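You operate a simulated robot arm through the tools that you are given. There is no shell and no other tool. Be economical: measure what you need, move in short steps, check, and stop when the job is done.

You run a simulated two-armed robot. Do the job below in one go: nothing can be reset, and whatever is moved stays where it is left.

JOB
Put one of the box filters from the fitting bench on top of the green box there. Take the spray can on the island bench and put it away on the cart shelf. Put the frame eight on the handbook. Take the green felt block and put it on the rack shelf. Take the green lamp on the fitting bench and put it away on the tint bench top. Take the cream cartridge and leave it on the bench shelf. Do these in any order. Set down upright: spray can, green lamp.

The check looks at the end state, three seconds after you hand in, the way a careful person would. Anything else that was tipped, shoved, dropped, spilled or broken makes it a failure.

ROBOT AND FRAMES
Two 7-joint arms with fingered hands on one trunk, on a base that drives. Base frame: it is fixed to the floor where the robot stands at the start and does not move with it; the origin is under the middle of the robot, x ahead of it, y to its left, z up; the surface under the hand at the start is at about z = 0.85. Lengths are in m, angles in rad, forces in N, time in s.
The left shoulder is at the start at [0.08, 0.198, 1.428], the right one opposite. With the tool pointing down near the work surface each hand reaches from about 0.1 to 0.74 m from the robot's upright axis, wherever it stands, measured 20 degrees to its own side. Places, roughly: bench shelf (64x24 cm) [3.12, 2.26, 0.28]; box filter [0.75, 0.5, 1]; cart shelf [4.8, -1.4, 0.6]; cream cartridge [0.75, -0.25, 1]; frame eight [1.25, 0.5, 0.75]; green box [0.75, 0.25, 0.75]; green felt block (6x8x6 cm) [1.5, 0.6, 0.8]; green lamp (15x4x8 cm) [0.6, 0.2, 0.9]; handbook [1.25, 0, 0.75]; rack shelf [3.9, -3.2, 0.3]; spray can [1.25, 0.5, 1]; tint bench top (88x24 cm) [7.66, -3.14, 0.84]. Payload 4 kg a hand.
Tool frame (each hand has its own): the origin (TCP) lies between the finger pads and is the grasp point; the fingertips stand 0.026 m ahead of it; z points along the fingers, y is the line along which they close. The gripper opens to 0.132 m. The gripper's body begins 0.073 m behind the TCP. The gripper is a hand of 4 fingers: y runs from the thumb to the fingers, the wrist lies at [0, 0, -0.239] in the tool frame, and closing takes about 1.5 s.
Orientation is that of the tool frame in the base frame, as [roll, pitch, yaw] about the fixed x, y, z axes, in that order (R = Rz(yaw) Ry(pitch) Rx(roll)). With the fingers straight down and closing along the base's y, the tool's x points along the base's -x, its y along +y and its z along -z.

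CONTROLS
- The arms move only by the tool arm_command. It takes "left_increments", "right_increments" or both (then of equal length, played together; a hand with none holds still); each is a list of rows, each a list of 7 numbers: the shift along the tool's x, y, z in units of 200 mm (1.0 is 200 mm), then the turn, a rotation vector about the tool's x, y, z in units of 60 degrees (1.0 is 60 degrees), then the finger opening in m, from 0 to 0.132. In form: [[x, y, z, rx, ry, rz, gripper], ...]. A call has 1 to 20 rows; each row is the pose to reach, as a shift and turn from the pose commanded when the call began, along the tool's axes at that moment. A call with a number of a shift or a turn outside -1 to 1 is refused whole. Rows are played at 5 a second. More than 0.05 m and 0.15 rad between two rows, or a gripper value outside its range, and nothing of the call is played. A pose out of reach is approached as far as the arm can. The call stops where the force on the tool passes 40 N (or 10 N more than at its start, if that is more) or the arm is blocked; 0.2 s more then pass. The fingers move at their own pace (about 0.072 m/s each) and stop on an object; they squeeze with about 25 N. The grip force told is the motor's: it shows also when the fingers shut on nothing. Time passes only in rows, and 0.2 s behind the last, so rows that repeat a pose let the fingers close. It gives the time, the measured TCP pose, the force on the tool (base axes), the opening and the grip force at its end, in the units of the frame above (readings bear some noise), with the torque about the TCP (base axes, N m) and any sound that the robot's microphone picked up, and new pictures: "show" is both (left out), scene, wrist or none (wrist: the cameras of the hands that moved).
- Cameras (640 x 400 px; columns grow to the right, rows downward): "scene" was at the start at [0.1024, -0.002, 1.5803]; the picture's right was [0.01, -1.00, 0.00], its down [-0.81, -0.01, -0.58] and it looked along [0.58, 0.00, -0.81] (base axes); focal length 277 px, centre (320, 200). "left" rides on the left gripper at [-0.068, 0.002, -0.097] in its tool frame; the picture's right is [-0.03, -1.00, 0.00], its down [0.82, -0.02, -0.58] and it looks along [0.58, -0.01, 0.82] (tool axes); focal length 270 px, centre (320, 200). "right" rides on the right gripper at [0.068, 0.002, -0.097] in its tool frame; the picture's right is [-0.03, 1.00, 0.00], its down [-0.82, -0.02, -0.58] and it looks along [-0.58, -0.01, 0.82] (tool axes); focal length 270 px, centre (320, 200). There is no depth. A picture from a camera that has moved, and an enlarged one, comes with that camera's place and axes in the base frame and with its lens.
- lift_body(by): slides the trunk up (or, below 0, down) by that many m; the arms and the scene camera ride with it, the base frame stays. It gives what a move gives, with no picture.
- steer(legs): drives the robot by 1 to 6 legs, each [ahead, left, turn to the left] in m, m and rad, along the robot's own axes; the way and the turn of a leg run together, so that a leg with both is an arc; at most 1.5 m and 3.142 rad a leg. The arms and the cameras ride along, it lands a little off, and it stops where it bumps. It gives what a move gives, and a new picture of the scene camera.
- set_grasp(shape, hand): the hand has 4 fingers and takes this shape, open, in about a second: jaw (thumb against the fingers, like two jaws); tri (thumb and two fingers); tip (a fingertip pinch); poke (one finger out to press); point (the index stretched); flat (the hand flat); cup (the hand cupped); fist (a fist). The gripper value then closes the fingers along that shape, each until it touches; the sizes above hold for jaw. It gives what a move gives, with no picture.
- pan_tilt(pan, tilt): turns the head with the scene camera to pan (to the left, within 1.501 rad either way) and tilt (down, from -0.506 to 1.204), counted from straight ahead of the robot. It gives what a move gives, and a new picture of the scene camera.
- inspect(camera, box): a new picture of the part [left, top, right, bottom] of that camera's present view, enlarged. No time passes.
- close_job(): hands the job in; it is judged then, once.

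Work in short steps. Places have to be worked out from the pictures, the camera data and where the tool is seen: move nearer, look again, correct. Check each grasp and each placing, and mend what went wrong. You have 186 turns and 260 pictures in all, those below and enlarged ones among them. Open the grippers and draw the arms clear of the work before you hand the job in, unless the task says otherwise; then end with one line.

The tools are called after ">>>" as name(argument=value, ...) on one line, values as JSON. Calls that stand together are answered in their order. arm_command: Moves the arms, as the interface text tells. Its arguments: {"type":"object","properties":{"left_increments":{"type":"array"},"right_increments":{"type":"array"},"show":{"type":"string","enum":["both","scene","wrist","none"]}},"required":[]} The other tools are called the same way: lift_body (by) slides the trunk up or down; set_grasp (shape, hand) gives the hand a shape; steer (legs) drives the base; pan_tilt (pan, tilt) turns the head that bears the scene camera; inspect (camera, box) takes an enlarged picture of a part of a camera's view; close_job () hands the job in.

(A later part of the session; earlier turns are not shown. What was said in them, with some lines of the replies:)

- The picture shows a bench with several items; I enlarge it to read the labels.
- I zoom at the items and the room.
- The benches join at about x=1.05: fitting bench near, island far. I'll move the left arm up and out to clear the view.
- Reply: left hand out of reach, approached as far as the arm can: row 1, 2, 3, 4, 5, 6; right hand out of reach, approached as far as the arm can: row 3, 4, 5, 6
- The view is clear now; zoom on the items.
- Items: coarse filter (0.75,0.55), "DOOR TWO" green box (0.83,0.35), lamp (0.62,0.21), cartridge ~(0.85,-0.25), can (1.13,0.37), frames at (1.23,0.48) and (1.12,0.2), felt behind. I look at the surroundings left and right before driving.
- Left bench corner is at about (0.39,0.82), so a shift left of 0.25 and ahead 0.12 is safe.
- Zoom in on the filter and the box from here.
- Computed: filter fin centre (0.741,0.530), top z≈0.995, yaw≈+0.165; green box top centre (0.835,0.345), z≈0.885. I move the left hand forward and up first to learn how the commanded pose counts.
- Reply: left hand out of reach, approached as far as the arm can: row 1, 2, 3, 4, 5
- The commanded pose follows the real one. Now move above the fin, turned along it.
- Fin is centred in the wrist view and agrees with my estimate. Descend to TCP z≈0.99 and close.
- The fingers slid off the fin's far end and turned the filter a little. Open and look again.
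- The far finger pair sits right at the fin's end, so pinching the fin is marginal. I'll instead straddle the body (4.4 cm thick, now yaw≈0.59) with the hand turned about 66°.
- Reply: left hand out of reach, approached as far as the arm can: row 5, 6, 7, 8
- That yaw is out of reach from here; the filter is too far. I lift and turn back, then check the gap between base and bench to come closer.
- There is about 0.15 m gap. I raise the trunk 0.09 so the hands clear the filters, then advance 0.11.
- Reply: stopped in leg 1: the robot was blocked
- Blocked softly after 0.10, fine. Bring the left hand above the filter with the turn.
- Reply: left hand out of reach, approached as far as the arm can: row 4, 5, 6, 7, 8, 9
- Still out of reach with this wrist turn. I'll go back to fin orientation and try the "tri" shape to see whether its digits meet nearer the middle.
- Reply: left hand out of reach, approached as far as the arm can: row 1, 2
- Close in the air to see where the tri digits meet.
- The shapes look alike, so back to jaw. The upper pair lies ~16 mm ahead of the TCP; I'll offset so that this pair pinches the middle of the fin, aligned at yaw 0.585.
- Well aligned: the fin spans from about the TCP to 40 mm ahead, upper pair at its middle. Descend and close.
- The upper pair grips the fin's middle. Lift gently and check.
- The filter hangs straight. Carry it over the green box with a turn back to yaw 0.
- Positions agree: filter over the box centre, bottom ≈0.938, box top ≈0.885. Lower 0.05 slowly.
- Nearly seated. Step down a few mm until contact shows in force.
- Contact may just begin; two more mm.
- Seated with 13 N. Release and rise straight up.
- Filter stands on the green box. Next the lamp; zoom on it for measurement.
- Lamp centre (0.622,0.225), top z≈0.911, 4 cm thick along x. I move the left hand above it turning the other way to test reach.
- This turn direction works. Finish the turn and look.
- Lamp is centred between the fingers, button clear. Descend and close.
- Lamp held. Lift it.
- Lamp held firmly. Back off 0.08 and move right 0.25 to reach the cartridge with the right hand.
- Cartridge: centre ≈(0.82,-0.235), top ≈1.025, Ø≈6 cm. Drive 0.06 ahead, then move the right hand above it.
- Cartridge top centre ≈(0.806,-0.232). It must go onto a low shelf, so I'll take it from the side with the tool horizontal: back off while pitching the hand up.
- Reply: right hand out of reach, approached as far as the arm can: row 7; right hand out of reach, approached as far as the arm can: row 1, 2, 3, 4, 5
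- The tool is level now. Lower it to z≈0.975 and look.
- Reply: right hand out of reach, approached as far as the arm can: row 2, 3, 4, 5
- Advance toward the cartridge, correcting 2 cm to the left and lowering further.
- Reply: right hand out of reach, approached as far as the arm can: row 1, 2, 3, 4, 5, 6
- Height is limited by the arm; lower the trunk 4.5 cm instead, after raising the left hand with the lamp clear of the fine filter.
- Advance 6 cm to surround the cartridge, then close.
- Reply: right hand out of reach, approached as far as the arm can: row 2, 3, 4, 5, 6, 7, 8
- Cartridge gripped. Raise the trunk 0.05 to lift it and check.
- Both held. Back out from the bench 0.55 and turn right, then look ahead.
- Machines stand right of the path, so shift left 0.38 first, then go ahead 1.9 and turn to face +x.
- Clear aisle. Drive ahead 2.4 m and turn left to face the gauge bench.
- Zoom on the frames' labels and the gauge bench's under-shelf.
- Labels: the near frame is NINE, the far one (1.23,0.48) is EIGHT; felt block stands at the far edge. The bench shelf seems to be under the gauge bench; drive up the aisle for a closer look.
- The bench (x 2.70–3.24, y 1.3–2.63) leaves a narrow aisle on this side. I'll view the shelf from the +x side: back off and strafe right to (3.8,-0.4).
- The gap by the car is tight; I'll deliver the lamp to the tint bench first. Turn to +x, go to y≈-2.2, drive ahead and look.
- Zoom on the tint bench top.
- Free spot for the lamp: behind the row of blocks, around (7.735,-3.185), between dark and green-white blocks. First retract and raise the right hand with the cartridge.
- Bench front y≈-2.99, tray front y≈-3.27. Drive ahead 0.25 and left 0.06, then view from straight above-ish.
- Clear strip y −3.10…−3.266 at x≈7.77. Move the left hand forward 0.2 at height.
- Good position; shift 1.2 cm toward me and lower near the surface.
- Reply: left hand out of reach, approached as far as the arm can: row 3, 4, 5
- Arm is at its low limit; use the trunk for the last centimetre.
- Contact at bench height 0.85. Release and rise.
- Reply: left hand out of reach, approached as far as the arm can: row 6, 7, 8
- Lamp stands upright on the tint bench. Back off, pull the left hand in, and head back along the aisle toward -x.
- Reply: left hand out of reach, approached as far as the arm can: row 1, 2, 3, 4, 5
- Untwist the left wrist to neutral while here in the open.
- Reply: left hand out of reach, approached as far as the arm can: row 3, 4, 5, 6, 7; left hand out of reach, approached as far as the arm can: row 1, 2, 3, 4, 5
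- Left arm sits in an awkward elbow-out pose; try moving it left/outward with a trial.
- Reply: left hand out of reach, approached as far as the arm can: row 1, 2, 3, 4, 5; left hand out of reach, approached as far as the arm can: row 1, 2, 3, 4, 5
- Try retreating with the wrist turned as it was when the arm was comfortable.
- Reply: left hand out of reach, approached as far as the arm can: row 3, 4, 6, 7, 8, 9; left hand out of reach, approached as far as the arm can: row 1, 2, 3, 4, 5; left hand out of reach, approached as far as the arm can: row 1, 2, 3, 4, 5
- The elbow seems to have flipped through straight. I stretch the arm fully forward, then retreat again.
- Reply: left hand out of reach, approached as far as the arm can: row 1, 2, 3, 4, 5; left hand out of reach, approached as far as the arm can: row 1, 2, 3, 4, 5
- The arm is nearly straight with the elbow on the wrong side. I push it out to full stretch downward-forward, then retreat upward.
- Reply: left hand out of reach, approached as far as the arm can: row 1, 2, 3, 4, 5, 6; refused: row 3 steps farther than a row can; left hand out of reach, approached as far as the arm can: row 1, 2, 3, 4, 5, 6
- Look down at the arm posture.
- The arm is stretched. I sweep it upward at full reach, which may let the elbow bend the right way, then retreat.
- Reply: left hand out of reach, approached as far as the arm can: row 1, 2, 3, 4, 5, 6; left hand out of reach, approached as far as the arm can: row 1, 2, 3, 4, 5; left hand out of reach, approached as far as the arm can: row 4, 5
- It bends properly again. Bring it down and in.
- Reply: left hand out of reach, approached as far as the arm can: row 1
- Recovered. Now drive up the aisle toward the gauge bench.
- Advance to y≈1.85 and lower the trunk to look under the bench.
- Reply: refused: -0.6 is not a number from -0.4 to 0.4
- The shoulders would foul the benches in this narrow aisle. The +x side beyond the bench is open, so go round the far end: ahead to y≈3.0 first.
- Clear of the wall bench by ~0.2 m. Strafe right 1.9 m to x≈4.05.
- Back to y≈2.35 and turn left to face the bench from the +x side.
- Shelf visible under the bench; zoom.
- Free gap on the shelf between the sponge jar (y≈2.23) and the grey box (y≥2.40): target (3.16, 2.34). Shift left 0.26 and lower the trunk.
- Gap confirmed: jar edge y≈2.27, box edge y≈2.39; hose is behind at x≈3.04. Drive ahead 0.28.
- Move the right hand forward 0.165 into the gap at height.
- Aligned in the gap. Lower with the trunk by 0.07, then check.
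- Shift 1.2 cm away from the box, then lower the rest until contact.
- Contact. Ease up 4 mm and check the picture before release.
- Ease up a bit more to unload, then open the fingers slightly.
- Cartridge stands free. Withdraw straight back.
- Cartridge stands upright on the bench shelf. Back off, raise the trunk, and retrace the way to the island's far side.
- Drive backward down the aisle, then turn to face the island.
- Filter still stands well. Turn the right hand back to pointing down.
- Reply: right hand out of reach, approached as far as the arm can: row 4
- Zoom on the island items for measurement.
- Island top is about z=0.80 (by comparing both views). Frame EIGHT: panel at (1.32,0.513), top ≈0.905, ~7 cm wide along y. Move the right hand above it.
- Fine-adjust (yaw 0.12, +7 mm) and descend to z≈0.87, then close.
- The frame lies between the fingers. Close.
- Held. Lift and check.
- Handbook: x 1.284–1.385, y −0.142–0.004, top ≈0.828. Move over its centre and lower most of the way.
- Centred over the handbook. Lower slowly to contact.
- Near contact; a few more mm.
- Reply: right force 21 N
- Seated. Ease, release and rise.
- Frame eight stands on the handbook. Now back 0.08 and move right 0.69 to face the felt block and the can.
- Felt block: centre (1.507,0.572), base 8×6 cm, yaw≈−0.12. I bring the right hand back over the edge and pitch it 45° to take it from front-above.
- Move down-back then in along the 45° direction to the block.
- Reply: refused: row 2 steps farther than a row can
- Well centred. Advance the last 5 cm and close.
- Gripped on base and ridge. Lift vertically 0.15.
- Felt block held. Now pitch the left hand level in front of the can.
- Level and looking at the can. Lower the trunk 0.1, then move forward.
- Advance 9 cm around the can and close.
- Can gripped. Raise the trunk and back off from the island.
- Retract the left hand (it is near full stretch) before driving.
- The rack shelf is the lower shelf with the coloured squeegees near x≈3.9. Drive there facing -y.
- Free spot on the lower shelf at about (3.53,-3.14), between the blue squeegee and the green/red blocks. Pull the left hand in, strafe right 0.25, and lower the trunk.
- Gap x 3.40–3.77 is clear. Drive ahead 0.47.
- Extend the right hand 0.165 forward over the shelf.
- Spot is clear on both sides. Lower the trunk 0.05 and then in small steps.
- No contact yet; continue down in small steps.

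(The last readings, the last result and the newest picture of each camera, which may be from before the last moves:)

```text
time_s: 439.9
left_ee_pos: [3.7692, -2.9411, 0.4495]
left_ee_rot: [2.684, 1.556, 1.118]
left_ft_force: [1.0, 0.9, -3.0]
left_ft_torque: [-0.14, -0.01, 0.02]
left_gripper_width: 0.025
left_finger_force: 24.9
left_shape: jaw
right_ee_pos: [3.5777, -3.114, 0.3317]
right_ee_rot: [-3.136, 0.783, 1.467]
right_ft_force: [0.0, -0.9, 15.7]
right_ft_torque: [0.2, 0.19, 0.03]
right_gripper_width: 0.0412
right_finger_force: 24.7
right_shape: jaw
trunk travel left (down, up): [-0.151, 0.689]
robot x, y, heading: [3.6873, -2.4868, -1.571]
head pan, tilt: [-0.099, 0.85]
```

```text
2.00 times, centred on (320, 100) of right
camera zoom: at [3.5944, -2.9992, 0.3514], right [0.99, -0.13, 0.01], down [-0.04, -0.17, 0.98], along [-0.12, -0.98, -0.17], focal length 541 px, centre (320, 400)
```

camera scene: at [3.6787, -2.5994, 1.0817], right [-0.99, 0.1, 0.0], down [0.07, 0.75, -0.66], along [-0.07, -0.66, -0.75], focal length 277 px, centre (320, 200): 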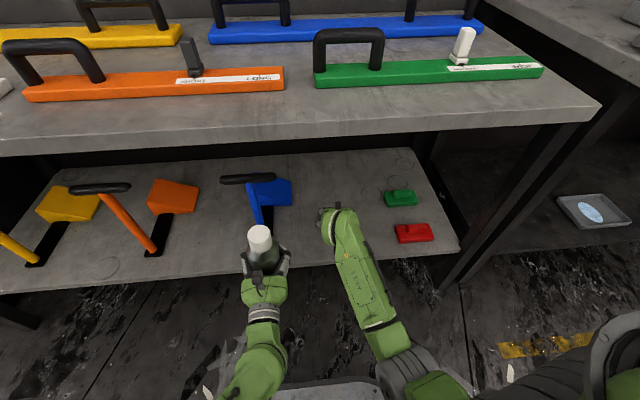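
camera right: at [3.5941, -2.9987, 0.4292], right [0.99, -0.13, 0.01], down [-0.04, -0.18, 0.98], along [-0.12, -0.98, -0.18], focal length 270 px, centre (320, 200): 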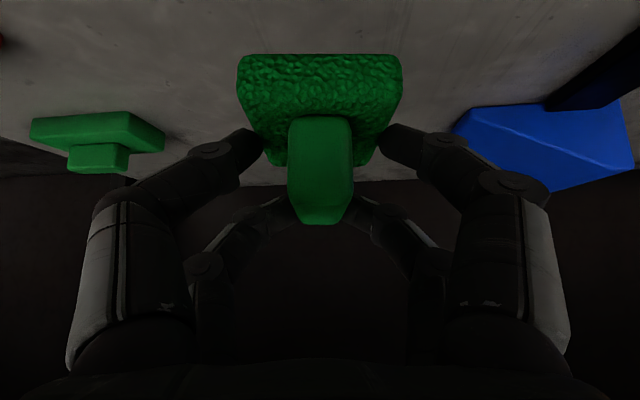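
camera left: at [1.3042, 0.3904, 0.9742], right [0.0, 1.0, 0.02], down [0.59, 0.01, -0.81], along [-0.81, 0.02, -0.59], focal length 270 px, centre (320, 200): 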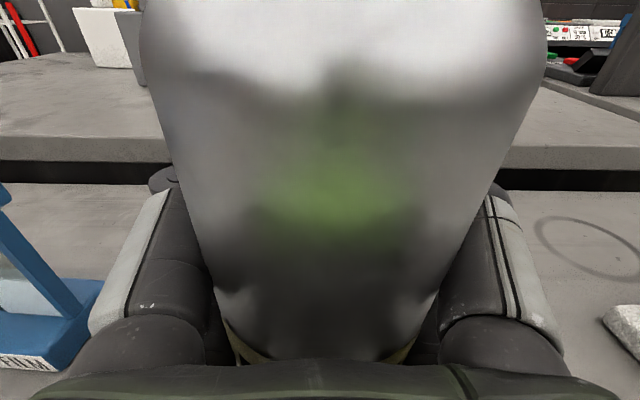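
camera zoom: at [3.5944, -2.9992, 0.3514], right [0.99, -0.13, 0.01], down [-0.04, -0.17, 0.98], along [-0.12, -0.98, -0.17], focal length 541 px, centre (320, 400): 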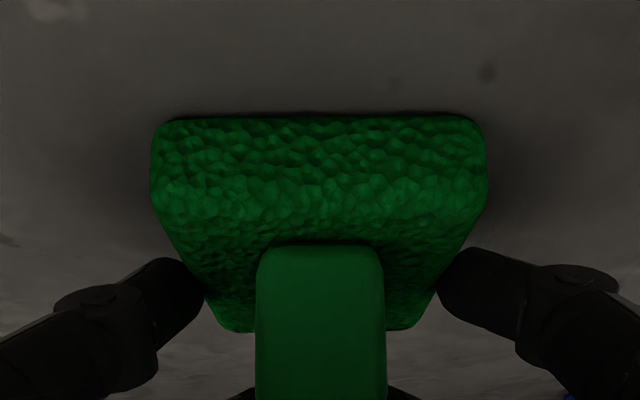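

Set down. Open and withdraw along the tool direction.

>>> arm_command(right_increments=[[0, 0, 0, 0, 0, 0, 0.1], [0, 0, 0, 0, 0, 0, 0.1], [0, 0, 0, 0, 0, 0, 0.1], [0, 0, 0, 0, 0, 0, 0.1], [0, 0, -0.2, 0, 0, 0, 0.1], [0, 0, -0.45, 0, 0, 0, 0.1], [0, 0, -0.7, 0, 0, 0, 0.1], [0, 0, -0.9, 0, 0, 0, 0.1]], show="both")

```text
time_s: 441.7
left_ee_pos: [3.7696, -2.9424, 0.4476]
left_ee_rot: [2.714, 1.559, 1.15]
left_ft_force: [0.4, -0.6, -2.9]
left_ft_torque: [-0.14, 0.01, -0.03]
left_gripper_width: 0.0252
left_finger_force: 24.7
left_shape: jaw
right_ee_pos: [3.5926, -2.9889, 0.4562]
right_ee_rot: [-3.138, 0.771, 1.468]
right_ft_force: [0.7, 0.9, 0.7]
right_ft_torque: [0.0, 0.01, 0.0]
right_gripper_width: 0.0997
right_finger_force: 0.1
right_shape: jaw
trunk travel left (down, up): [-0.151, 0.689]
robot x, y, heading: [3.6831, -2.487, -1.572]
head pan, tilt: [-0.099, 0.85]
camera scene: at [3.6788, -2.5992, 1.0007], right [-0.99, 0.1, 0.0], down [0.07, 0.75, -0.66], along [-0.07, -0.66, -0.75], focal length 277 px, centre (320, 200)
camera right: at [3.608, -2.8735, 0.4778], right [0.99, -0.13, 0.01], down [-0.04, -0.18, 0.98], along [-0.12, -0.98, -0.18], focal length 270 px, centre (320, 200)
```

scene: 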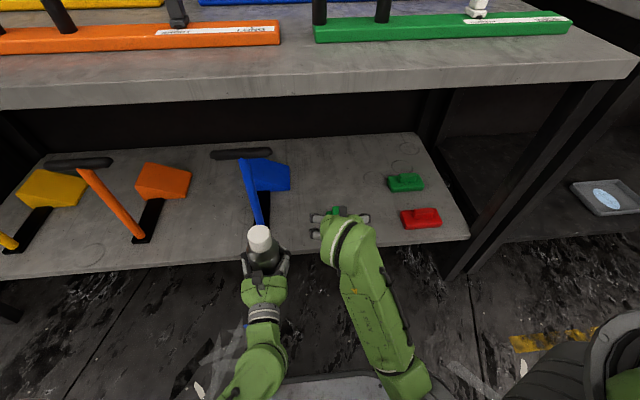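
right: 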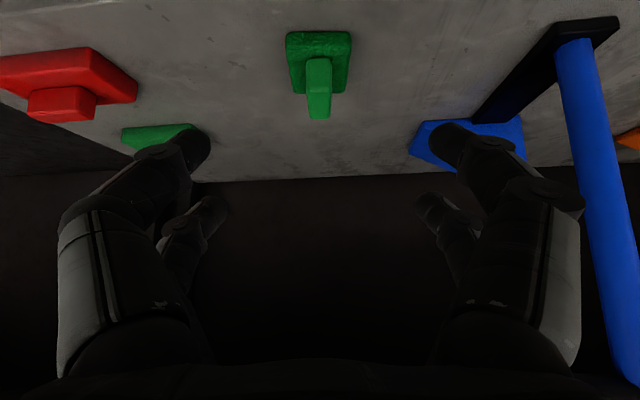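

Felt block rests on the rack shelf. Back off, raise the trunk, and look at the cart.

>>> steer(legs=[[-0.5, 0, 0]])

>>> lift_body(by=0.4)

>>> steer(legs=[[0, 0.3, 0], [0, 0, 2.3]])

>>> pan_tilt(pan=0.0, tilt=0.5)

```text
time_s: 444.7
left_ee_pos: [3.7683, -2.4386, 0.4479]
left_ee_rot: [2.71, 1.559, 1.143]
left_ft_force: [-0.3, 0.6, -2.6]
left_ft_torque: [-0.15, 0.02, 0.0]
left_gripper_width: 0.0251
left_finger_force: 25.1
left_shape: jaw
right_ee_pos: [3.5926, -2.4855, 0.4571]
right_ee_rot: [-3.136, 0.777, 1.465]
right_ft_force: [0.2, 0.0, -0.5]
right_ft_torque: [0.0, -0.03, 0.0]
right_gripper_width: 0.0999
right_finger_force: 0.0
right_shape: jaw
trunk travel left (down, up): [-0.151, 0.689]
robot x, y, heading: [3.686, -1.9837, -1.57]
head pan, tilt: [-0.099, 0.85]
camera scene: at [3.6794, -2.096, 1.0007], right [-0.99, 0.1, 0.0], down [0.08, 0.75, -0.66], along [-0.07, -0.66, -0.75], focal length 277 px, centre (320, 200)
```

scene: 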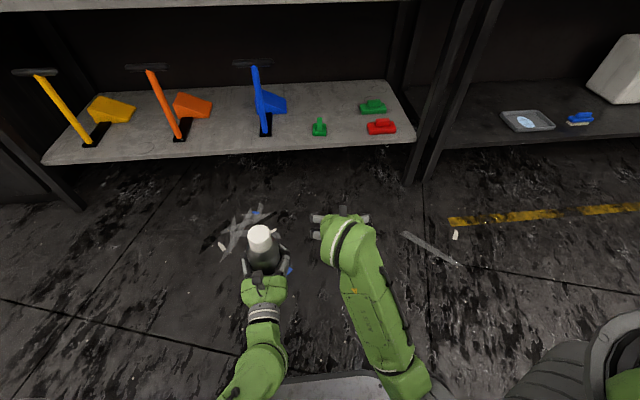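

```text
time_s: 448.5
left_ee_pos: [3.7698, -2.4398, 0.848]
left_ee_rot: [2.721, 1.556, 1.153]
left_ft_force: [0.3, -0.1, -3.4]
left_ft_torque: [-0.15, -0.03, -0.01]
left_gripper_width: 0.0252
left_finger_force: 25.0
left_shape: jaw
right_ee_pos: [3.5918, -2.486, 0.8568]
right_ee_rot: [-3.136, 0.775, 1.464]
right_ft_force: [0.1, -0.2, 0.1]
right_ft_torque: [0.03, -0.02, -0.03]
right_gripper_width: 0.0999
right_finger_force: 0.2
right_shape: jaw
trunk travel left (down, up): [-0.551, 0.289]
robot x, y, heading: [3.6905, -1.9839, -1.574]
head pan, tilt: [-0.099, 0.85]
```

```text
time_s: 456.1
left_ee_pos: [4.2592, -1.6154, 0.8485]
left_ee_rot: [2.722, 1.558, -2.8]
left_ft_force: [0.2, -0.1, -3.6]
left_ft_torque: [0.1, -0.11, -0.03]
left_gripper_width: 0.0247
left_finger_force: 25.5
left_shape: jaw
right_ee_pos: [4.4145, -1.7113, 0.8562]
right_ee_rot: [-3.137, 0.774, -2.488]
right_ft_force: [-0.9, 0.3, 0.0]
right_ft_torque: [-0.01, 0.0, -0.05]
right_gripper_width: 0.0996
right_finger_force: 0.0
right_shape: jaw
trunk travel left (down, up): [-0.551, 0.289]
robot x, y, heading: [3.985, -1.9869, 0.759]
head pan, tilt: [-0.099, 0.85]
camera scene: at [4.0697, -1.9205, 1.4007], right [0.61, -0.79, 0.0], down [-0.59, -0.46, -0.66], along [0.52, 0.4, -0.75], focal length 277 px, centre (320, 200)
```

scene: 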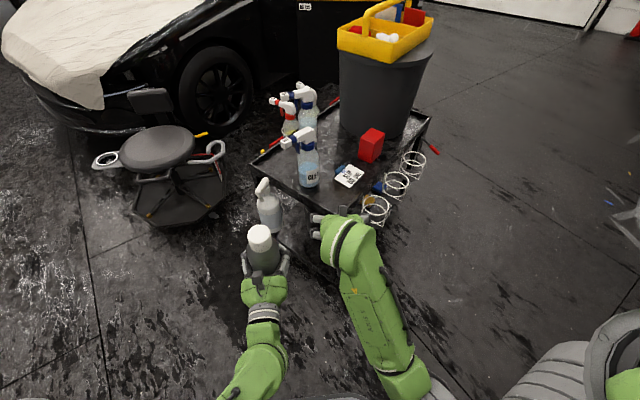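

```text
time_s: 456.9
left_ee_pos: [4.2602, -1.6156, 0.8473]
left_ee_rot: [2.717, 1.556, -2.802]
left_ft_force: [0.1, 0.4, -3.4]
left_ft_torque: [0.07, -0.1, 0.0]
left_gripper_width: 0.0247
left_finger_force: 25.1
left_shape: jaw
right_ee_pos: [4.4144, -1.7122, 0.8555]
right_ee_rot: [-3.135, 0.775, -2.488]
right_ft_force: [0.2, -0.6, -0.6]
right_ft_torque: [0.01, 0.01, -0.02]
right_gripper_width: 0.1001
right_finger_force: 0.1
right_shape: jaw
trunk travel left (down, up): [-0.551, 0.289]
robot x, y, heading: [3.9842, -1.9863, 0.758]
head pan, tilt: [0.0, 0.499]
camera scene: at [4.0739, -1.9058, 1.4306], right [0.69, -0.73, 0.0], down [-0.35, -0.33, -0.88], along [0.64, 0.6, -0.48], focal length 277 px, centre (320, 200)
```

scene: 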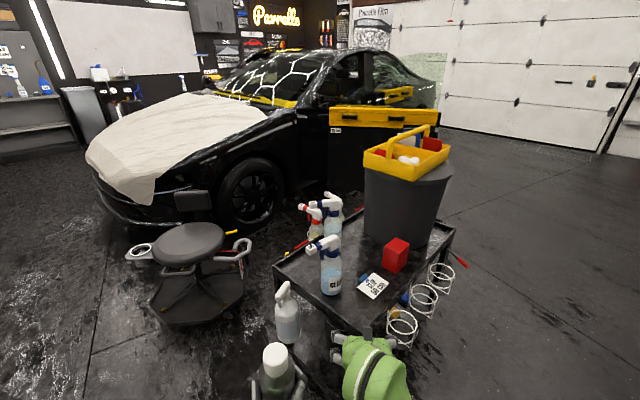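

The cart tray at z≈0.6 is open from above. Zoom to find a free spot.

>>> inspect(camera="scene", box=[240, 170, 480, 370])

```text
2.00 times, centred on (360, 270) of scene
camera zoom: at [4.0739, -1.9058, 1.4306], right [0.69, -0.73, 0.0], down [-0.35, -0.33, -0.88], along [0.64, 0.6, -0.48], focal length 553 px, centre (240, 60)
```

zoom: 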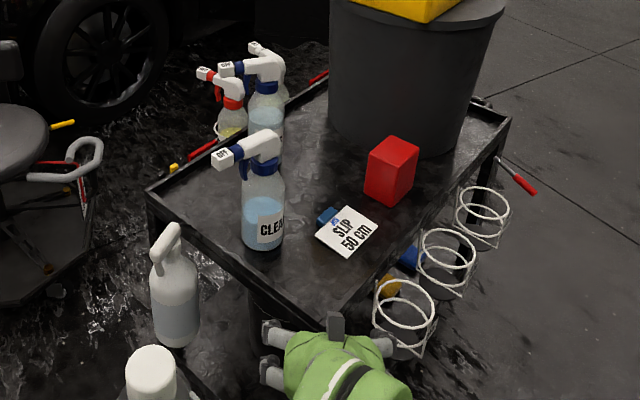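

Free spot on the tray at about (4.67,-1.255), north-west corner. Face +x, back slightly and strafe left to align.

>>> steer(legs=[[0, 0, -0.758], [-0.1, 0, 0], [0, 0.65, 0]])

>>> pan_tilt(pan=0.0, tilt=0.75)

>>> inspect(camera="scene", box=[180, 60, 460, 260])

```text
time_s: 463.2
left_ee_pos: [4.3374, -1.2541, 0.8481]
left_ee_rot: [2.701, 1.557, 2.706]
left_ft_force: [0.2, 0.1, -3.5]
left_ft_torque: [-0.01, -0.11, 0.06]
left_gripper_width: 0.0249
left_finger_force: 25.0
left_shape: jaw
right_ee_pos: [4.3838, -1.433, 0.8564]
right_ee_rot: [-3.138, 0.776, 3.036]
right_ft_force: [-0.7, 0.3, -0.1]
right_ft_torque: [0.01, -0.02, 0.0]
right_gripper_width: 0.0997
right_finger_force: 0.2
right_shape: jaw
trunk travel left (down, up): [-0.551, 0.289]
robot x, y, heading: [3.8812, -1.3364, -0.001]
head pan, tilt: [0.0, 0.499]
camera scene: at [4.0039, -1.3397, 1.4306], right [0.0, -1.0, 0.0], down [-0.48, 0.0, -0.88], along [0.88, 0.0, -0.48], focal length 277 px, centre (320, 200)
```

scene: 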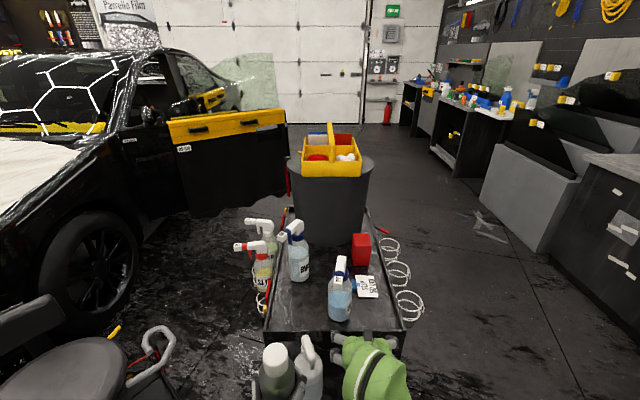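

```text
time_s: 464.0
left_ee_pos: [4.3374, -1.2538, 0.8477]
left_ee_rot: [2.731, 1.557, 2.736]
left_ft_force: [0.2, -0.4, -3.3]
left_ft_torque: [0.01, -0.14, 0.0]
left_gripper_width: 0.0249
left_finger_force: 24.0
left_shape: jaw
right_ee_pos: [4.3834, -1.4318, 0.8559]
right_ee_rot: [-3.135, 0.775, 3.038]
right_ft_force: [0.5, -0.2, 0.3]
right_ft_torque: [-0.01, -0.02, 0.02]
right_gripper_width: 0.0993
right_finger_force: 0.1
right_shape: jaw
trunk travel left (down, up): [-0.551, 0.289]
robot x, y, heading: [3.8817, -1.3391, -0.003]
head pan, tilt: [0.0, 0.75]
camera scene: at [3.9958, -1.3391, 1.4087], right [0.0, -1.0, 0.0], down [-0.68, 0.0, -0.73], along [0.73, 0.0, -0.68], focal length 277 px, centre (320, 200)
```

scene: 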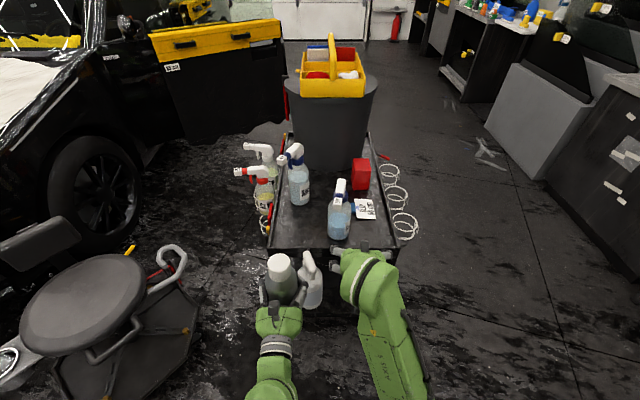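

```text
2.00 times, centred on (320, 160) of scene
camera zoom: at [3.9958, -1.3391, 1.4087], right [0.0, -1.0, 0.0], down [-0.68, 0.0, -0.73], along [0.73, 0.0, -0.68], focal length 553 px, centre (320, 280)
```

zoom: 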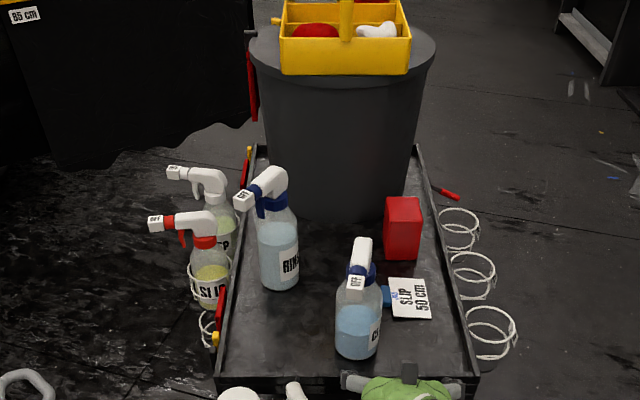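

Free spot (4.70,-1.262), west of RINSE and left of CLEAN. Pull the right hand back and outward first so it stays clear of the CLEAN bottle.

>>> arm_command(right_increments=[[0.1, -0.13, -0.1, 0, 0, 0, 0.1], [0.2, -0.26, -0.2, 0, 0, 0, 0.1], [0.3, -0.39, -0.3, 0, 0, 0, 0.1], [0.4, -0.52, -0.4, 0, 0, 0, 0.1], [0.5, -0.65, -0.5, 0, 0, 0, 0.1]], show="none")

>>> steer(legs=[[0.2, 0.0, 0]])

>>> inspect(camera="scene", box=[200, 120, 440, 290])

```text
time_s: 465.2
left_ee_pos: [4.3353, -1.2537, 0.8483]
left_ee_rot: [2.687, 1.559, 2.692]
left_ft_force: [-0.3, 0.4, -3.2]
left_ft_torque: [-0.01, -0.13, -0.01]
left_gripper_width: 0.0246
left_finger_force: 25.3
left_shape: jaw
right_ee_pos: [4.2273, -1.5437, 0.8602]
right_ee_rot: [-3.137, 0.777, 3.038]
right_ft_force: [1.1, 0.3, 0.9]
right_ft_torque: [-0.02, 0.0, 0.02]
right_gripper_width: 0.0998
right_finger_force: 0.0
right_shape: jaw
trunk travel left (down, up): [-0.551, 0.289]
robot x, y, heading: [3.8849, -1.3374, 0.003]
head pan, tilt: [0.0, 0.75]
```

```text
time_s: 466.8
left_ee_pos: [4.5351, -1.2526, 0.8485]
left_ee_rot: [2.69, 1.559, 2.699]
left_ft_force: [-0.4, -0.8, -3.5]
left_ft_torque: [-0.02, -0.13, -0.01]
left_gripper_width: 0.0249
left_finger_force: 24.5
left_shape: jaw
right_ee_pos: [4.4267, -1.5421, 0.8604]
right_ee_rot: [-3.138, 0.774, 3.041]
right_ft_force: [-0.5, 0.0, 0.6]
right_ft_torque: [0.01, -0.02, -0.04]
right_gripper_width: 0.0998
right_finger_force: 0.0
right_shape: jaw
trunk travel left (down, up): [-0.551, 0.289]
robot x, y, heading: [4.0784, -1.333, 0.005]
head pan, tilt: [0.0, 0.75]
camera scene: at [4.1932, -1.3386, 1.4088], right [0.0, -1.0, 0.0], down [-0.68, 0.0, -0.73], along [0.73, 0.0, -0.68], focal length 277 px, centre (320, 200)
```

scene: 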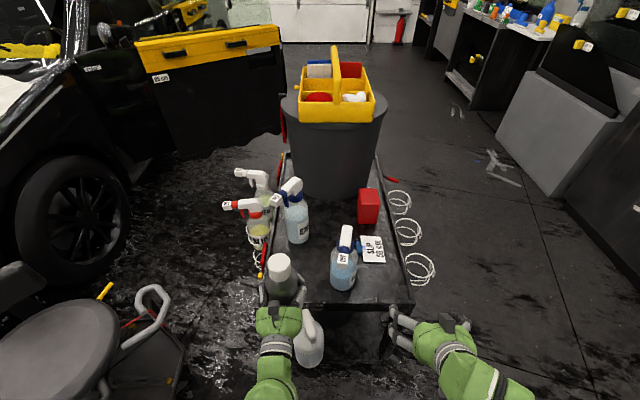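

```text
2.35 times, centred on (320, 205) of scene
camera zoom: at [4.1932, -1.3386, 1.4088], right [0.0, -1.0, 0.0], down [-0.68, 0.0, -0.73], along [0.73, 0.0, -0.68], focal length 651 px, centre (320, 188)
```

zoom: 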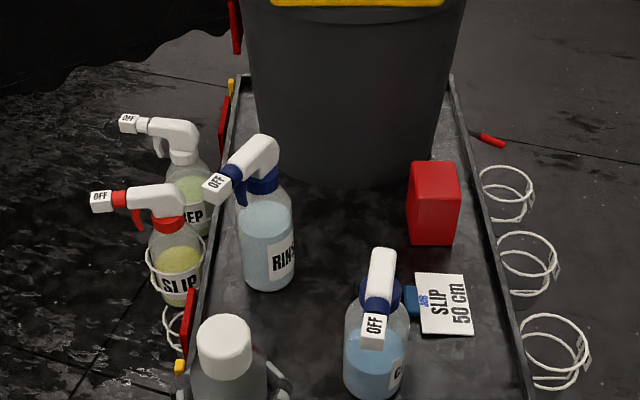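

Extend the left hand 0.165 over the tray, then check.

>>> arm_command(left_increments=[[0, -0.02, 0.2, 0, 0, 0, 0], [0, -0.045, 0.4, 0, 0, 0, 0], [0, -0.045, 0.6, 0, 0, 0, 0], [0, -0.045, 0.825, 0, 0, 0, 0], [0, -0.045, 0.825, 0, 0, 0, 0]], show="none")

>>> inspect(camera="scene", box=[200, 150, 440, 320])

```text
time_s: 468.0
left_ee_pos: [4.7017, -1.2611, 0.8458]
left_ee_rot: [2.725, 1.559, 2.734]
left_ft_force: [-0.2, 0.0, -3.9]
left_ft_torque: [0.02, -0.12, 0.0]
left_gripper_width: 0.0249
left_finger_force: 25.0
left_shape: jaw
right_ee_pos: [4.427, -1.5417, 0.8598]
right_ee_rot: [-3.136, 0.775, 3.043]
right_ft_force: [0.2, -0.7, -0.2]
right_ft_torque: [0.02, 0.01, -0.02]
right_gripper_width: 0.0998
right_finger_force: 0.0
right_shape: jaw
trunk travel left (down, up): [-0.551, 0.289]
robot x, y, heading: [4.0827, -1.34, 0.004]
head pan, tilt: [0.0, 0.75]
```

```text
2.35 times, centred on (320, 235) of scene
camera zoom: at [4.1935, -1.3383, 1.4088], right [0.0, -1.0, 0.0], down [-0.68, 0.0, -0.73], along [0.73, 0.0, -0.68], focal length 651 px, centre (320, 118)
```

zoom: 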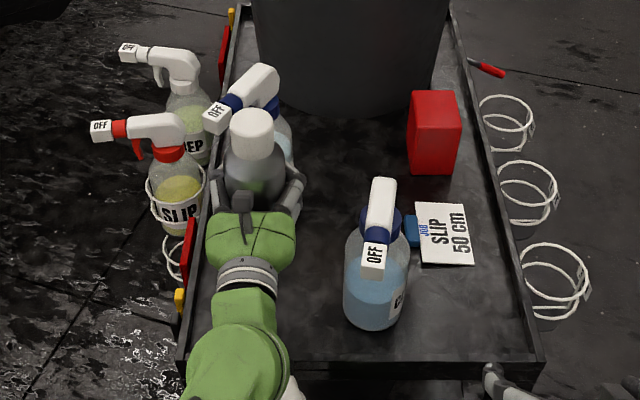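

Clear of both bottles. Lower the trunk 0.11 and look.

>>> lift_body(by=-0.11)

>>> inspect(camera="scene", box=[220, 180, 400, 330])

>>> inspect(camera="left", box=[0, 0, 640, 400])

```text
time_s: 469.4
left_ee_pos: [4.7016, -1.2616, 0.7372]
left_ee_rot: [2.718, 1.557, 2.727]
left_ft_force: [-0.1, 0.0, -3.4]
left_ft_torque: [-0.02, -0.13, -0.03]
left_gripper_width: 0.0247
left_finger_force: 24.9
left_shape: jaw
right_ee_pos: [4.4278, -1.5434, 0.7485]
right_ee_rot: [-3.137, 0.775, 3.042]
right_ft_force: [0.2, 0.6, 1.4]
right_ft_torque: [0.03, 0.0, -0.01]
right_gripper_width: 0.0995
right_finger_force: 0.1
right_shape: jaw
trunk travel left (down, up): [-0.441, 0.399]
robot x, y, heading: [4.081, -1.3357, 0.006]
head pan, tilt: [0.0, 0.75]
```

```text
2.67 times, centred on (310, 255) of scene
camera zoom: at [4.1941, -1.3386, 1.2987], right [0.0, -1.0, 0.0], down [-0.68, 0.0, -0.73], along [0.73, 0.0, -0.68], focal length 738 px, centre (347, 53)
```

zoom: 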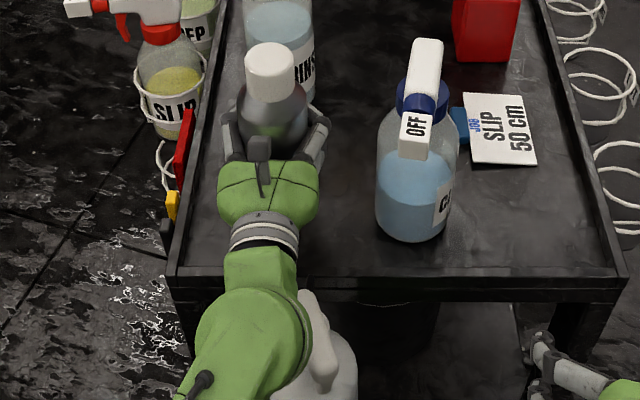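

```text
1.00 times, centred on (320, 200) of left (not enlarged: the box is as wide or as high as the picture)
camera zoom: at [4.6047, -1.2618, 0.806], right [0.01, -1.0, 0.02], down [-0.59, -0.02, -0.81], along [0.81, 0.0, -0.59], focal length 270 px, centre (320, 200)
```

zoom: 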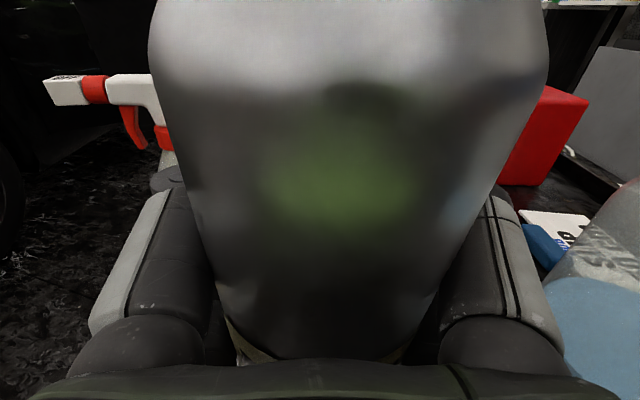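

The hanging white bottle's handle is close to the forearm; shift 2 cm left before the final lowering.

>>> steer(legs=[[0, 0.025, 0]])

>>> inspect(camera="scene", box=[220, 180, 400, 330])

```text
time_s: 470.2
left_ee_pos: [4.7023, -1.2374, 0.7383]
left_ee_rot: [2.622, 1.556, 2.633]
left_ft_force: [0.4, 0.8, -3.6]
left_ft_torque: [-0.05, -0.1, 0.0]
left_gripper_width: 0.0247
left_finger_force: 25.6
left_shape: jaw
right_ee_pos: [4.4269, -1.5194, 0.7476]
right_ee_rot: [-3.137, 0.774, 3.04]
right_ft_force: [-0.5, -0.1, -0.5]
right_ft_torque: [0.0, 0.03, -0.01]
right_gripper_width: 0.0999
right_finger_force: 0.1
right_shape: jaw
trunk travel left (down, up): [-0.441, 0.399]
robot x, y, heading: [4.0829, -1.3134, 0.004]
head pan, tilt: [0.0, 0.75]
camera scene: at [4.1941, -1.3154, 1.2987], right [0.0, -1.0, 0.0], down [-0.68, 0.0, -0.73], along [0.73, 0.0, -0.68], focal length 277 px, centre (320, 200)
```

scene: 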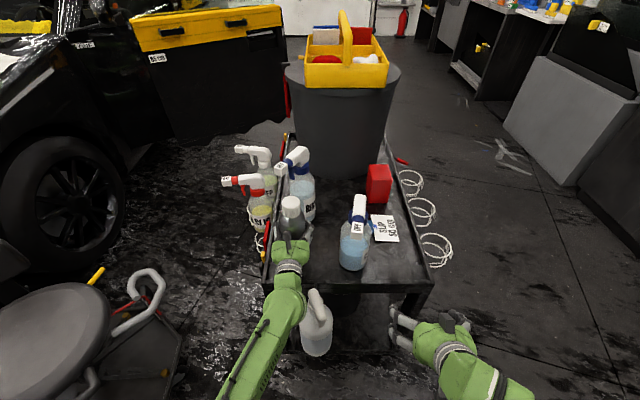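

```text
2.67 times, centred on (310, 255) of scene
camera zoom: at [4.1941, -1.3154, 1.2987], right [0.0, -1.0, 0.0], down [-0.68, 0.0, -0.73], along [0.73, 0.0, -0.68], focal length 738 px, centre (347, 53)
```

zoom: 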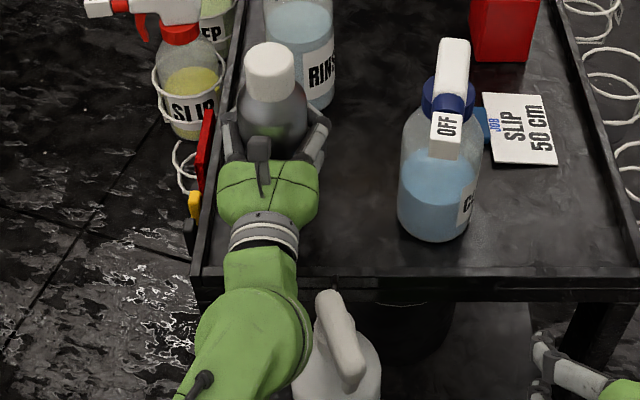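

Clear now. Lower in small steps watching force.

>>> lift_body(by=-0.015)

>>> lift_body(by=-0.008)

>>> lift_body(by=-0.006)

```text
time_s: 470.9
left_ee_pos: [4.7021, -1.2363, 0.7259]
left_ee_rot: [2.666, 1.564, 2.676]
left_ft_force: [1.1, 0.9, 11.2]
left_ft_torque: [-0.24, 0.53, -0.04]
left_gripper_width: 0.0249
left_finger_force: 24.6
left_shape: jaw
right_ee_pos: [4.4271, -1.5155, 0.7353]
right_ee_rot: [-3.135, 0.775, 3.043]
right_ft_force: [-0.1, 0.5, 0.5]
right_ft_torque: [0.02, 0.02, 0.04]
right_gripper_width: 0.0997
right_finger_force: 0.1
right_shape: jaw
trunk travel left (down, up): [-0.426, 0.414]
robot x, y, heading: [4.0835, -1.3096, 0.006]
head pan, tilt: [0.0, 0.75]
```

```text
time_s: 471.4
left_ee_pos: [4.7015, -1.2368, 0.7207]
left_ee_rot: [2.146, 1.567, 2.156]
left_ft_force: [4.2, 4.5, 29.5]
left_ft_torque: [-0.29, 1.2, -0.16]
left_gripper_width: 0.0248
left_finger_force: 25.2
left_shape: jaw
right_ee_pos: [4.4249, -1.5176, 0.7268]
right_ee_rot: [-3.137, 0.777, 3.041]
right_ft_force: [0.2, -0.1, 0.3]
right_ft_torque: [-0.01, 0.01, -0.01]
right_gripper_width: 0.0997
right_finger_force: 0.1
right_shape: jaw
trunk travel left (down, up): [-0.418, 0.422]
robot x, y, heading: [4.0809, -1.31, 0.004]
head pan, tilt: [0.0, 0.75]
```

```text
time_s: 472.0
left_ee_pos: [4.7005, -1.2364, 0.7145]
left_ee_rot: [2.265, 1.568, 2.276]
left_ft_force: [5.7, 5.9, 31.8]
left_ft_torque: [-0.17, 1.21, -0.21]
left_gripper_width: 0.025
left_finger_force: 24.9
left_shape: jaw
right_ee_pos: [4.4271, -1.5167, 0.7216]
right_ee_rot: [-3.135, 0.778, 3.041]
right_ft_force: [0.1, -0.1, -0.5]
right_ft_torque: [0.04, -0.01, -0.01]
right_gripper_width: 0.0997
right_finger_force: 0.1
right_shape: jaw
trunk travel left (down, up): [-0.412, 0.428]
robot x, y, heading: [4.0767, -1.3144, 0.006]
head pan, tilt: [0.0, 0.75]
```

Contact with rising force; look before releasing.

>>> inspect(camera="scene", box=[220, 180, 400, 330])

>>> pan_tilt(pan=0.35, tilt=0.9)

```text
2.67 times, centred on (310, 255) of scene
camera zoom: at [4.1904, -1.3135, 1.2701], right [0.0, -1.0, 0.0], down [-0.68, 0.0, -0.73], along [0.73, 0.0, -0.68], focal length 738 px, centre (347, 53)
```

zoom: 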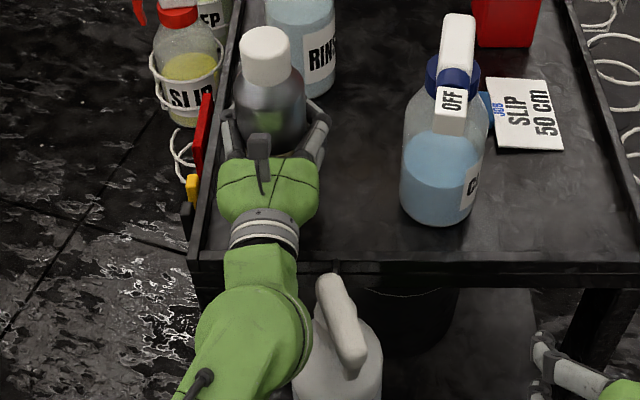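

```text
time_s: 472.8
left_ee_pos: [4.6991, -1.2378, 0.7144]
left_ee_rot: [2.31, 1.564, 2.319]
left_ft_force: [1.4, 2.1, 29.5]
left_ft_torque: [-0.3, 1.16, -0.07]
left_gripper_width: 0.0249
left_finger_force: 25.2
left_shape: jaw
right_ee_pos: [4.4252, -1.5166, 0.7212]
right_ee_rot: [-3.137, 0.777, 3.043]
right_ft_force: [-0.7, -0.2, -0.2]
right_ft_torque: [0.0, 0.02, 0.0]
right_gripper_width: 0.0998
right_finger_force: 0.0
right_shape: jaw
trunk travel left (down, up): [-0.412, 0.428]
robot x, y, heading: [4.0829, -1.3124, 0.003]
head pan, tilt: [0.351, 0.901]
camera scene: at [4.1777, -1.2882, 1.2582], right [0.35, -0.94, 0.0], down [-0.73, -0.27, -0.62], along [0.59, 0.22, -0.78], focal length 277 px, centre (320, 200)
```

scene: 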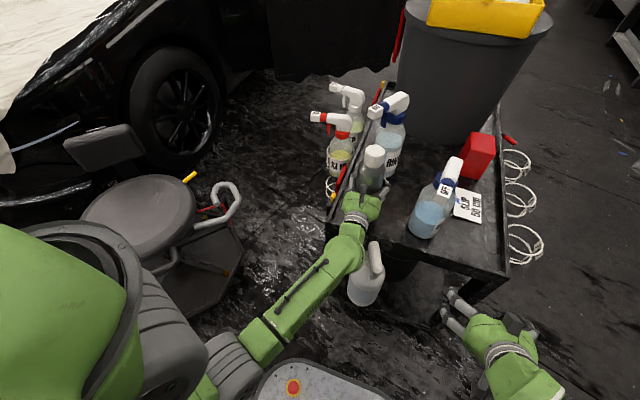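

Can appears upright on the tray. Relieve pressure a few mm, then open slowly.

>>> lift_body(by=0.005)

>>> arm_command(left_increments=[[0, 0, 0, 0, 0, 0, 0.03], [0, 0, 0, 0, 0, 0, 0.05], [0, 0, 0, 0, 0, 0, 0.07], [0, 0, 0, 0, 0, 0, 0.085], [0, 0, 0, 0, 0, 0, 0.09], [0, 0, 0, 0, 0, 0, 0.09]], show="both")

>>> inspect(camera="scene", box=[300, 120, 460, 250])

```text
time_s: 473.4
left_ee_pos: [4.6995, -1.2377, 0.7142]
left_ee_rot: [2.659, 1.556, 2.67]
left_ft_force: [1.1, -1.4, 17.6]
left_ft_torque: [-0.37, 0.67, 0.06]
left_gripper_width: 0.0246
left_finger_force: 25.5
left_shape: jaw
right_ee_pos: [4.4268, -1.5174, 0.7256]
right_ee_rot: [-3.137, 0.777, 3.04]
right_ft_force: [-0.4, -0.2, -0.2]
right_ft_torque: [0.01, -0.02, 0.02]
right_gripper_width: 0.0999
right_finger_force: 0.2
right_shape: jaw
trunk travel left (down, up): [-0.417, 0.423]
robot x, y, heading: [4.0815, -1.3108, 0.006]
head pan, tilt: [0.351, 0.901]
```

```text
time_s: 474.8
left_ee_pos: [4.7015, -1.2359, 0.7139]
left_ee_rot: [2.706, 1.557, 2.716]
left_ft_force: [-0.4, 0.0, 0.0]
left_ft_torque: [-0.01, -0.01, 0.02]
left_gripper_width: 0.0899
left_finger_force: 0.2
left_shape: jaw
right_ee_pos: [4.4286, -1.5165, 0.7255]
right_ee_rot: [-3.135, 0.774, 3.042]
right_ft_force: [-0.4, 0.2, -0.1]
right_ft_torque: [0.03, 0.02, 0.02]
right_gripper_width: 0.0996
right_finger_force: 0.1
right_shape: jaw
trunk travel left (down, up): [-0.417, 0.423]
robot x, y, heading: [4.0794, -1.3119, 0.004]
head pan, tilt: [0.351, 0.901]
camera scene: at [4.1817, -1.2878, 1.2628], right [0.35, -0.94, 0.0], down [-0.73, -0.27, -0.62], along [0.58, 0.22, -0.78], focal length 277 px, centre (320, 200)
camera left: at [4.6044, -1.2368, 0.7821], right [0.01, -1.0, 0.02], down [-0.59, -0.02, -0.81], along [0.81, 0.0, -0.59], focal length 270 px, centre (320, 200)
```

scene: 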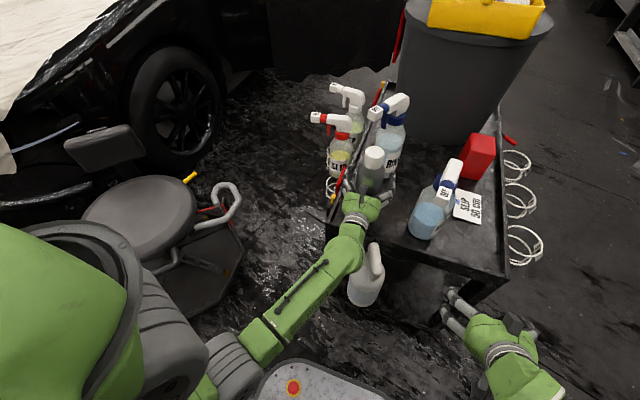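
left: 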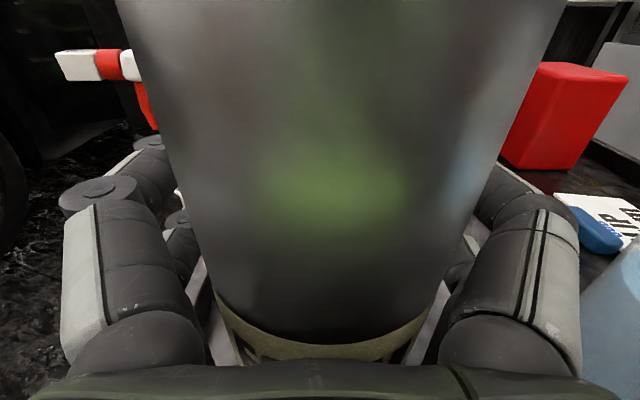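

```text
3.08 times, centred on (380, 185) of scene
camera zoom: at [4.1817, -1.2878, 1.2628], right [0.35, -0.94, 0.0], down [-0.73, -0.27, -0.62], along [0.58, 0.22, -0.78], focal length 851 px, centre (135, 246)
```

zoom: 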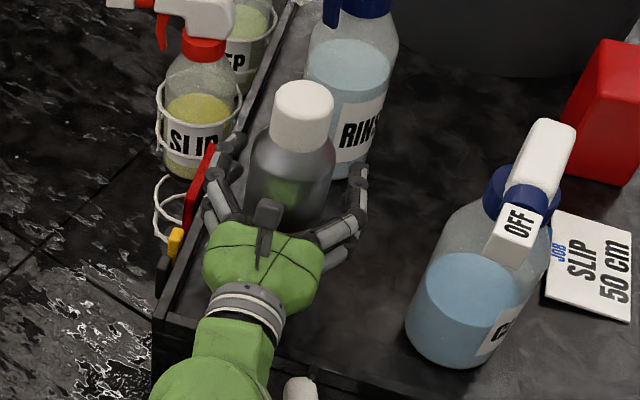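

Released and standing. Back the base straight out.

>>> steer(legs=[[-0.35, 0, 0]])

>>> pan_tilt(pan=0.0, tilt=0.6)

>>> inspect(camera="scene", box=[220, 100, 420, 240])

```text
time_s: 477.0
left_ee_pos: [4.3553, -1.2423, 0.7136]
left_ee_rot: [2.687, 1.56, 2.689]
left_ft_force: [0.2, -0.2, 0.3]
left_ft_torque: [0.01, 0.01, 0.03]
left_gripper_width: 0.0898
left_finger_force: 0.0
left_shape: jaw
right_ee_pos: [4.079, -1.5201, 0.7246]
right_ee_rot: [-3.137, 0.775, 3.034]
right_ft_force: [0.5, 0.3, 0.3]
right_ft_torque: [-0.02, -0.01, -0.02]
right_gripper_width: 0.0998
right_finger_force: 0.1
right_shape: jaw
trunk travel left (down, up): [-0.417, 0.423]
robot x, y, heading: [3.7378, -1.3109, -0.004]
head pan, tilt: [0.351, 0.901]
camera scene: at [3.8348, -1.2887, 1.2629], right [0.34, -0.94, 0.0], down [-0.74, -0.27, -0.62], along [0.58, 0.21, -0.78], focal length 277 px, centre (320, 200)
```

scene: 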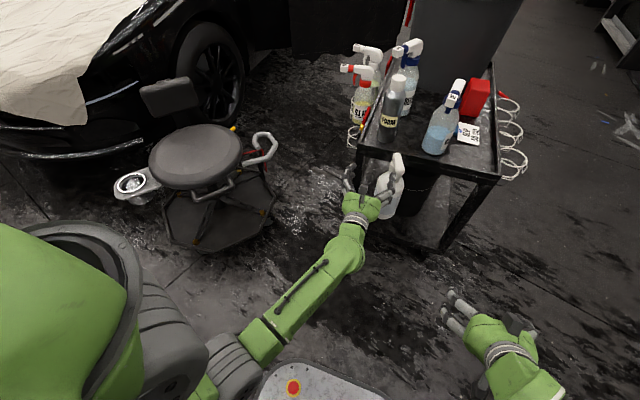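

```text
time_s: 477.8
left_ee_pos: [4.355, -1.2422, 0.714]
left_ee_rot: [2.711, 1.556, 2.714]
left_ft_force: [0.6, -0.5, -0.4]
left_ft_torque: [0.02, 0.0, -0.03]
left_gripper_width: 0.0898
left_finger_force: 0.2
left_shape: jaw
right_ee_pos: [4.0797, -1.5206, 0.7252]
right_ee_rot: [-3.137, 0.776, 3.034]
right_ft_force: [-0.1, 0.1, 0.2]
right_ft_torque: [-0.01, 0.0, 0.03]
right_gripper_width: 0.0997
right_finger_force: 0.0
right_shape: jaw
trunk travel left (down, up): [-0.417, 0.423]
robot x, y, heading: [3.7378, -1.3141, -0.007]
head pan, tilt: [0.0, 0.6]
camera scene: at [3.8529, -1.3146, 1.2875], right [0.0, -1.0, 0.0], down [-0.57, 0.0, -0.82], along [0.82, 0.0, -0.57], focal length 277 px, centre (320, 200)
```

scene: 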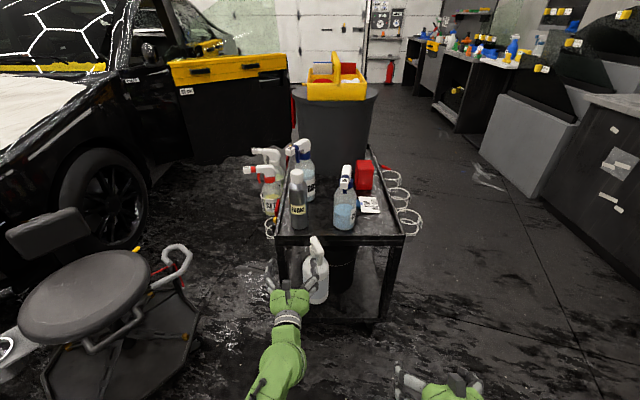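

```text
2.86 times, centred on (320, 170) of scene
camera zoom: at [3.8529, -1.3146, 1.2875], right [0.0, -1.0, 0.0], down [-0.57, 0.0, -0.82], along [0.82, 0.0, -0.57], focal length 790 px, centre (320, 286)
```

zoom: 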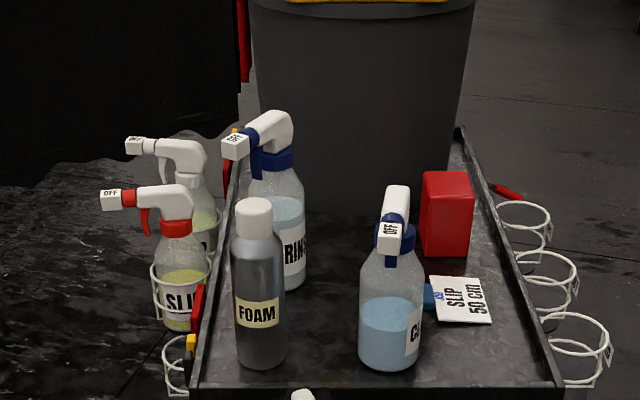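

The can stands upright on the cart tray, and all six placements have been seen in place. Back off a little further so the arms are clear, then hand in.

>>> steer(legs=[[-0.4, 0, 0]])

```text
time_s: 480.3
left_ee_pos: [3.9593, -1.2366, 0.7136]
left_ee_rot: [2.69, 1.56, 2.699]
left_ft_force: [0.7, -0.1, -0.1]
left_ft_torque: [-0.01, 0.0, -0.02]
left_gripper_width: 0.0894
left_finger_force: 0.0
left_shape: jaw
right_ee_pos: [3.6842, -1.5173, 0.7246]
right_ee_rot: [-3.136, 0.775, 3.039]
right_ft_force: [-0.3, 0.2, 0.3]
right_ft_torque: [-0.03, 0.01, -0.03]
right_gripper_width: 0.0998
right_finger_force: 0.1
right_shape: jaw
trunk travel left (down, up): [-0.417, 0.423]
robot x, y, heading: [3.3404, -1.3095, 0.004]
head pan, tilt: [0.0, 0.6]
camera scene: at [3.4576, -1.3135, 1.2876], right [0.0, -1.0, 0.0], down [-0.56, 0.0, -0.83], along [0.83, 0.0, -0.56], focal length 277 px, centre (320, 200)
```

scene: 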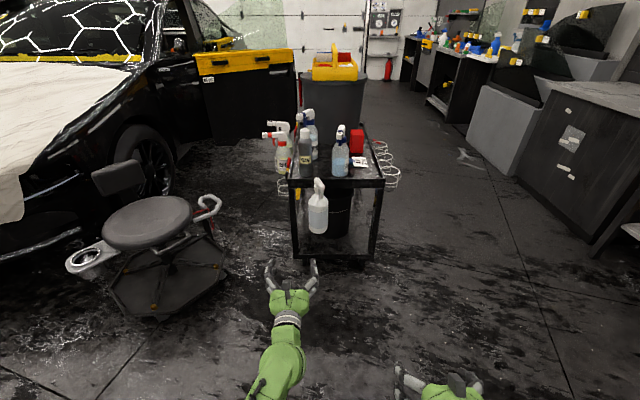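

Grippers are open and clear of everything; handing in.

>>> close_job()

```text
The job is handed in.
```

All six items are in place, each checked in the pictures after I let go: coarse filter on the green box, frame eight on the handbook, felt block on the rack shelf, cream cartridge on the bench shelf, and the green lamp (tint bench) and spray can (cart shelf) both upright.
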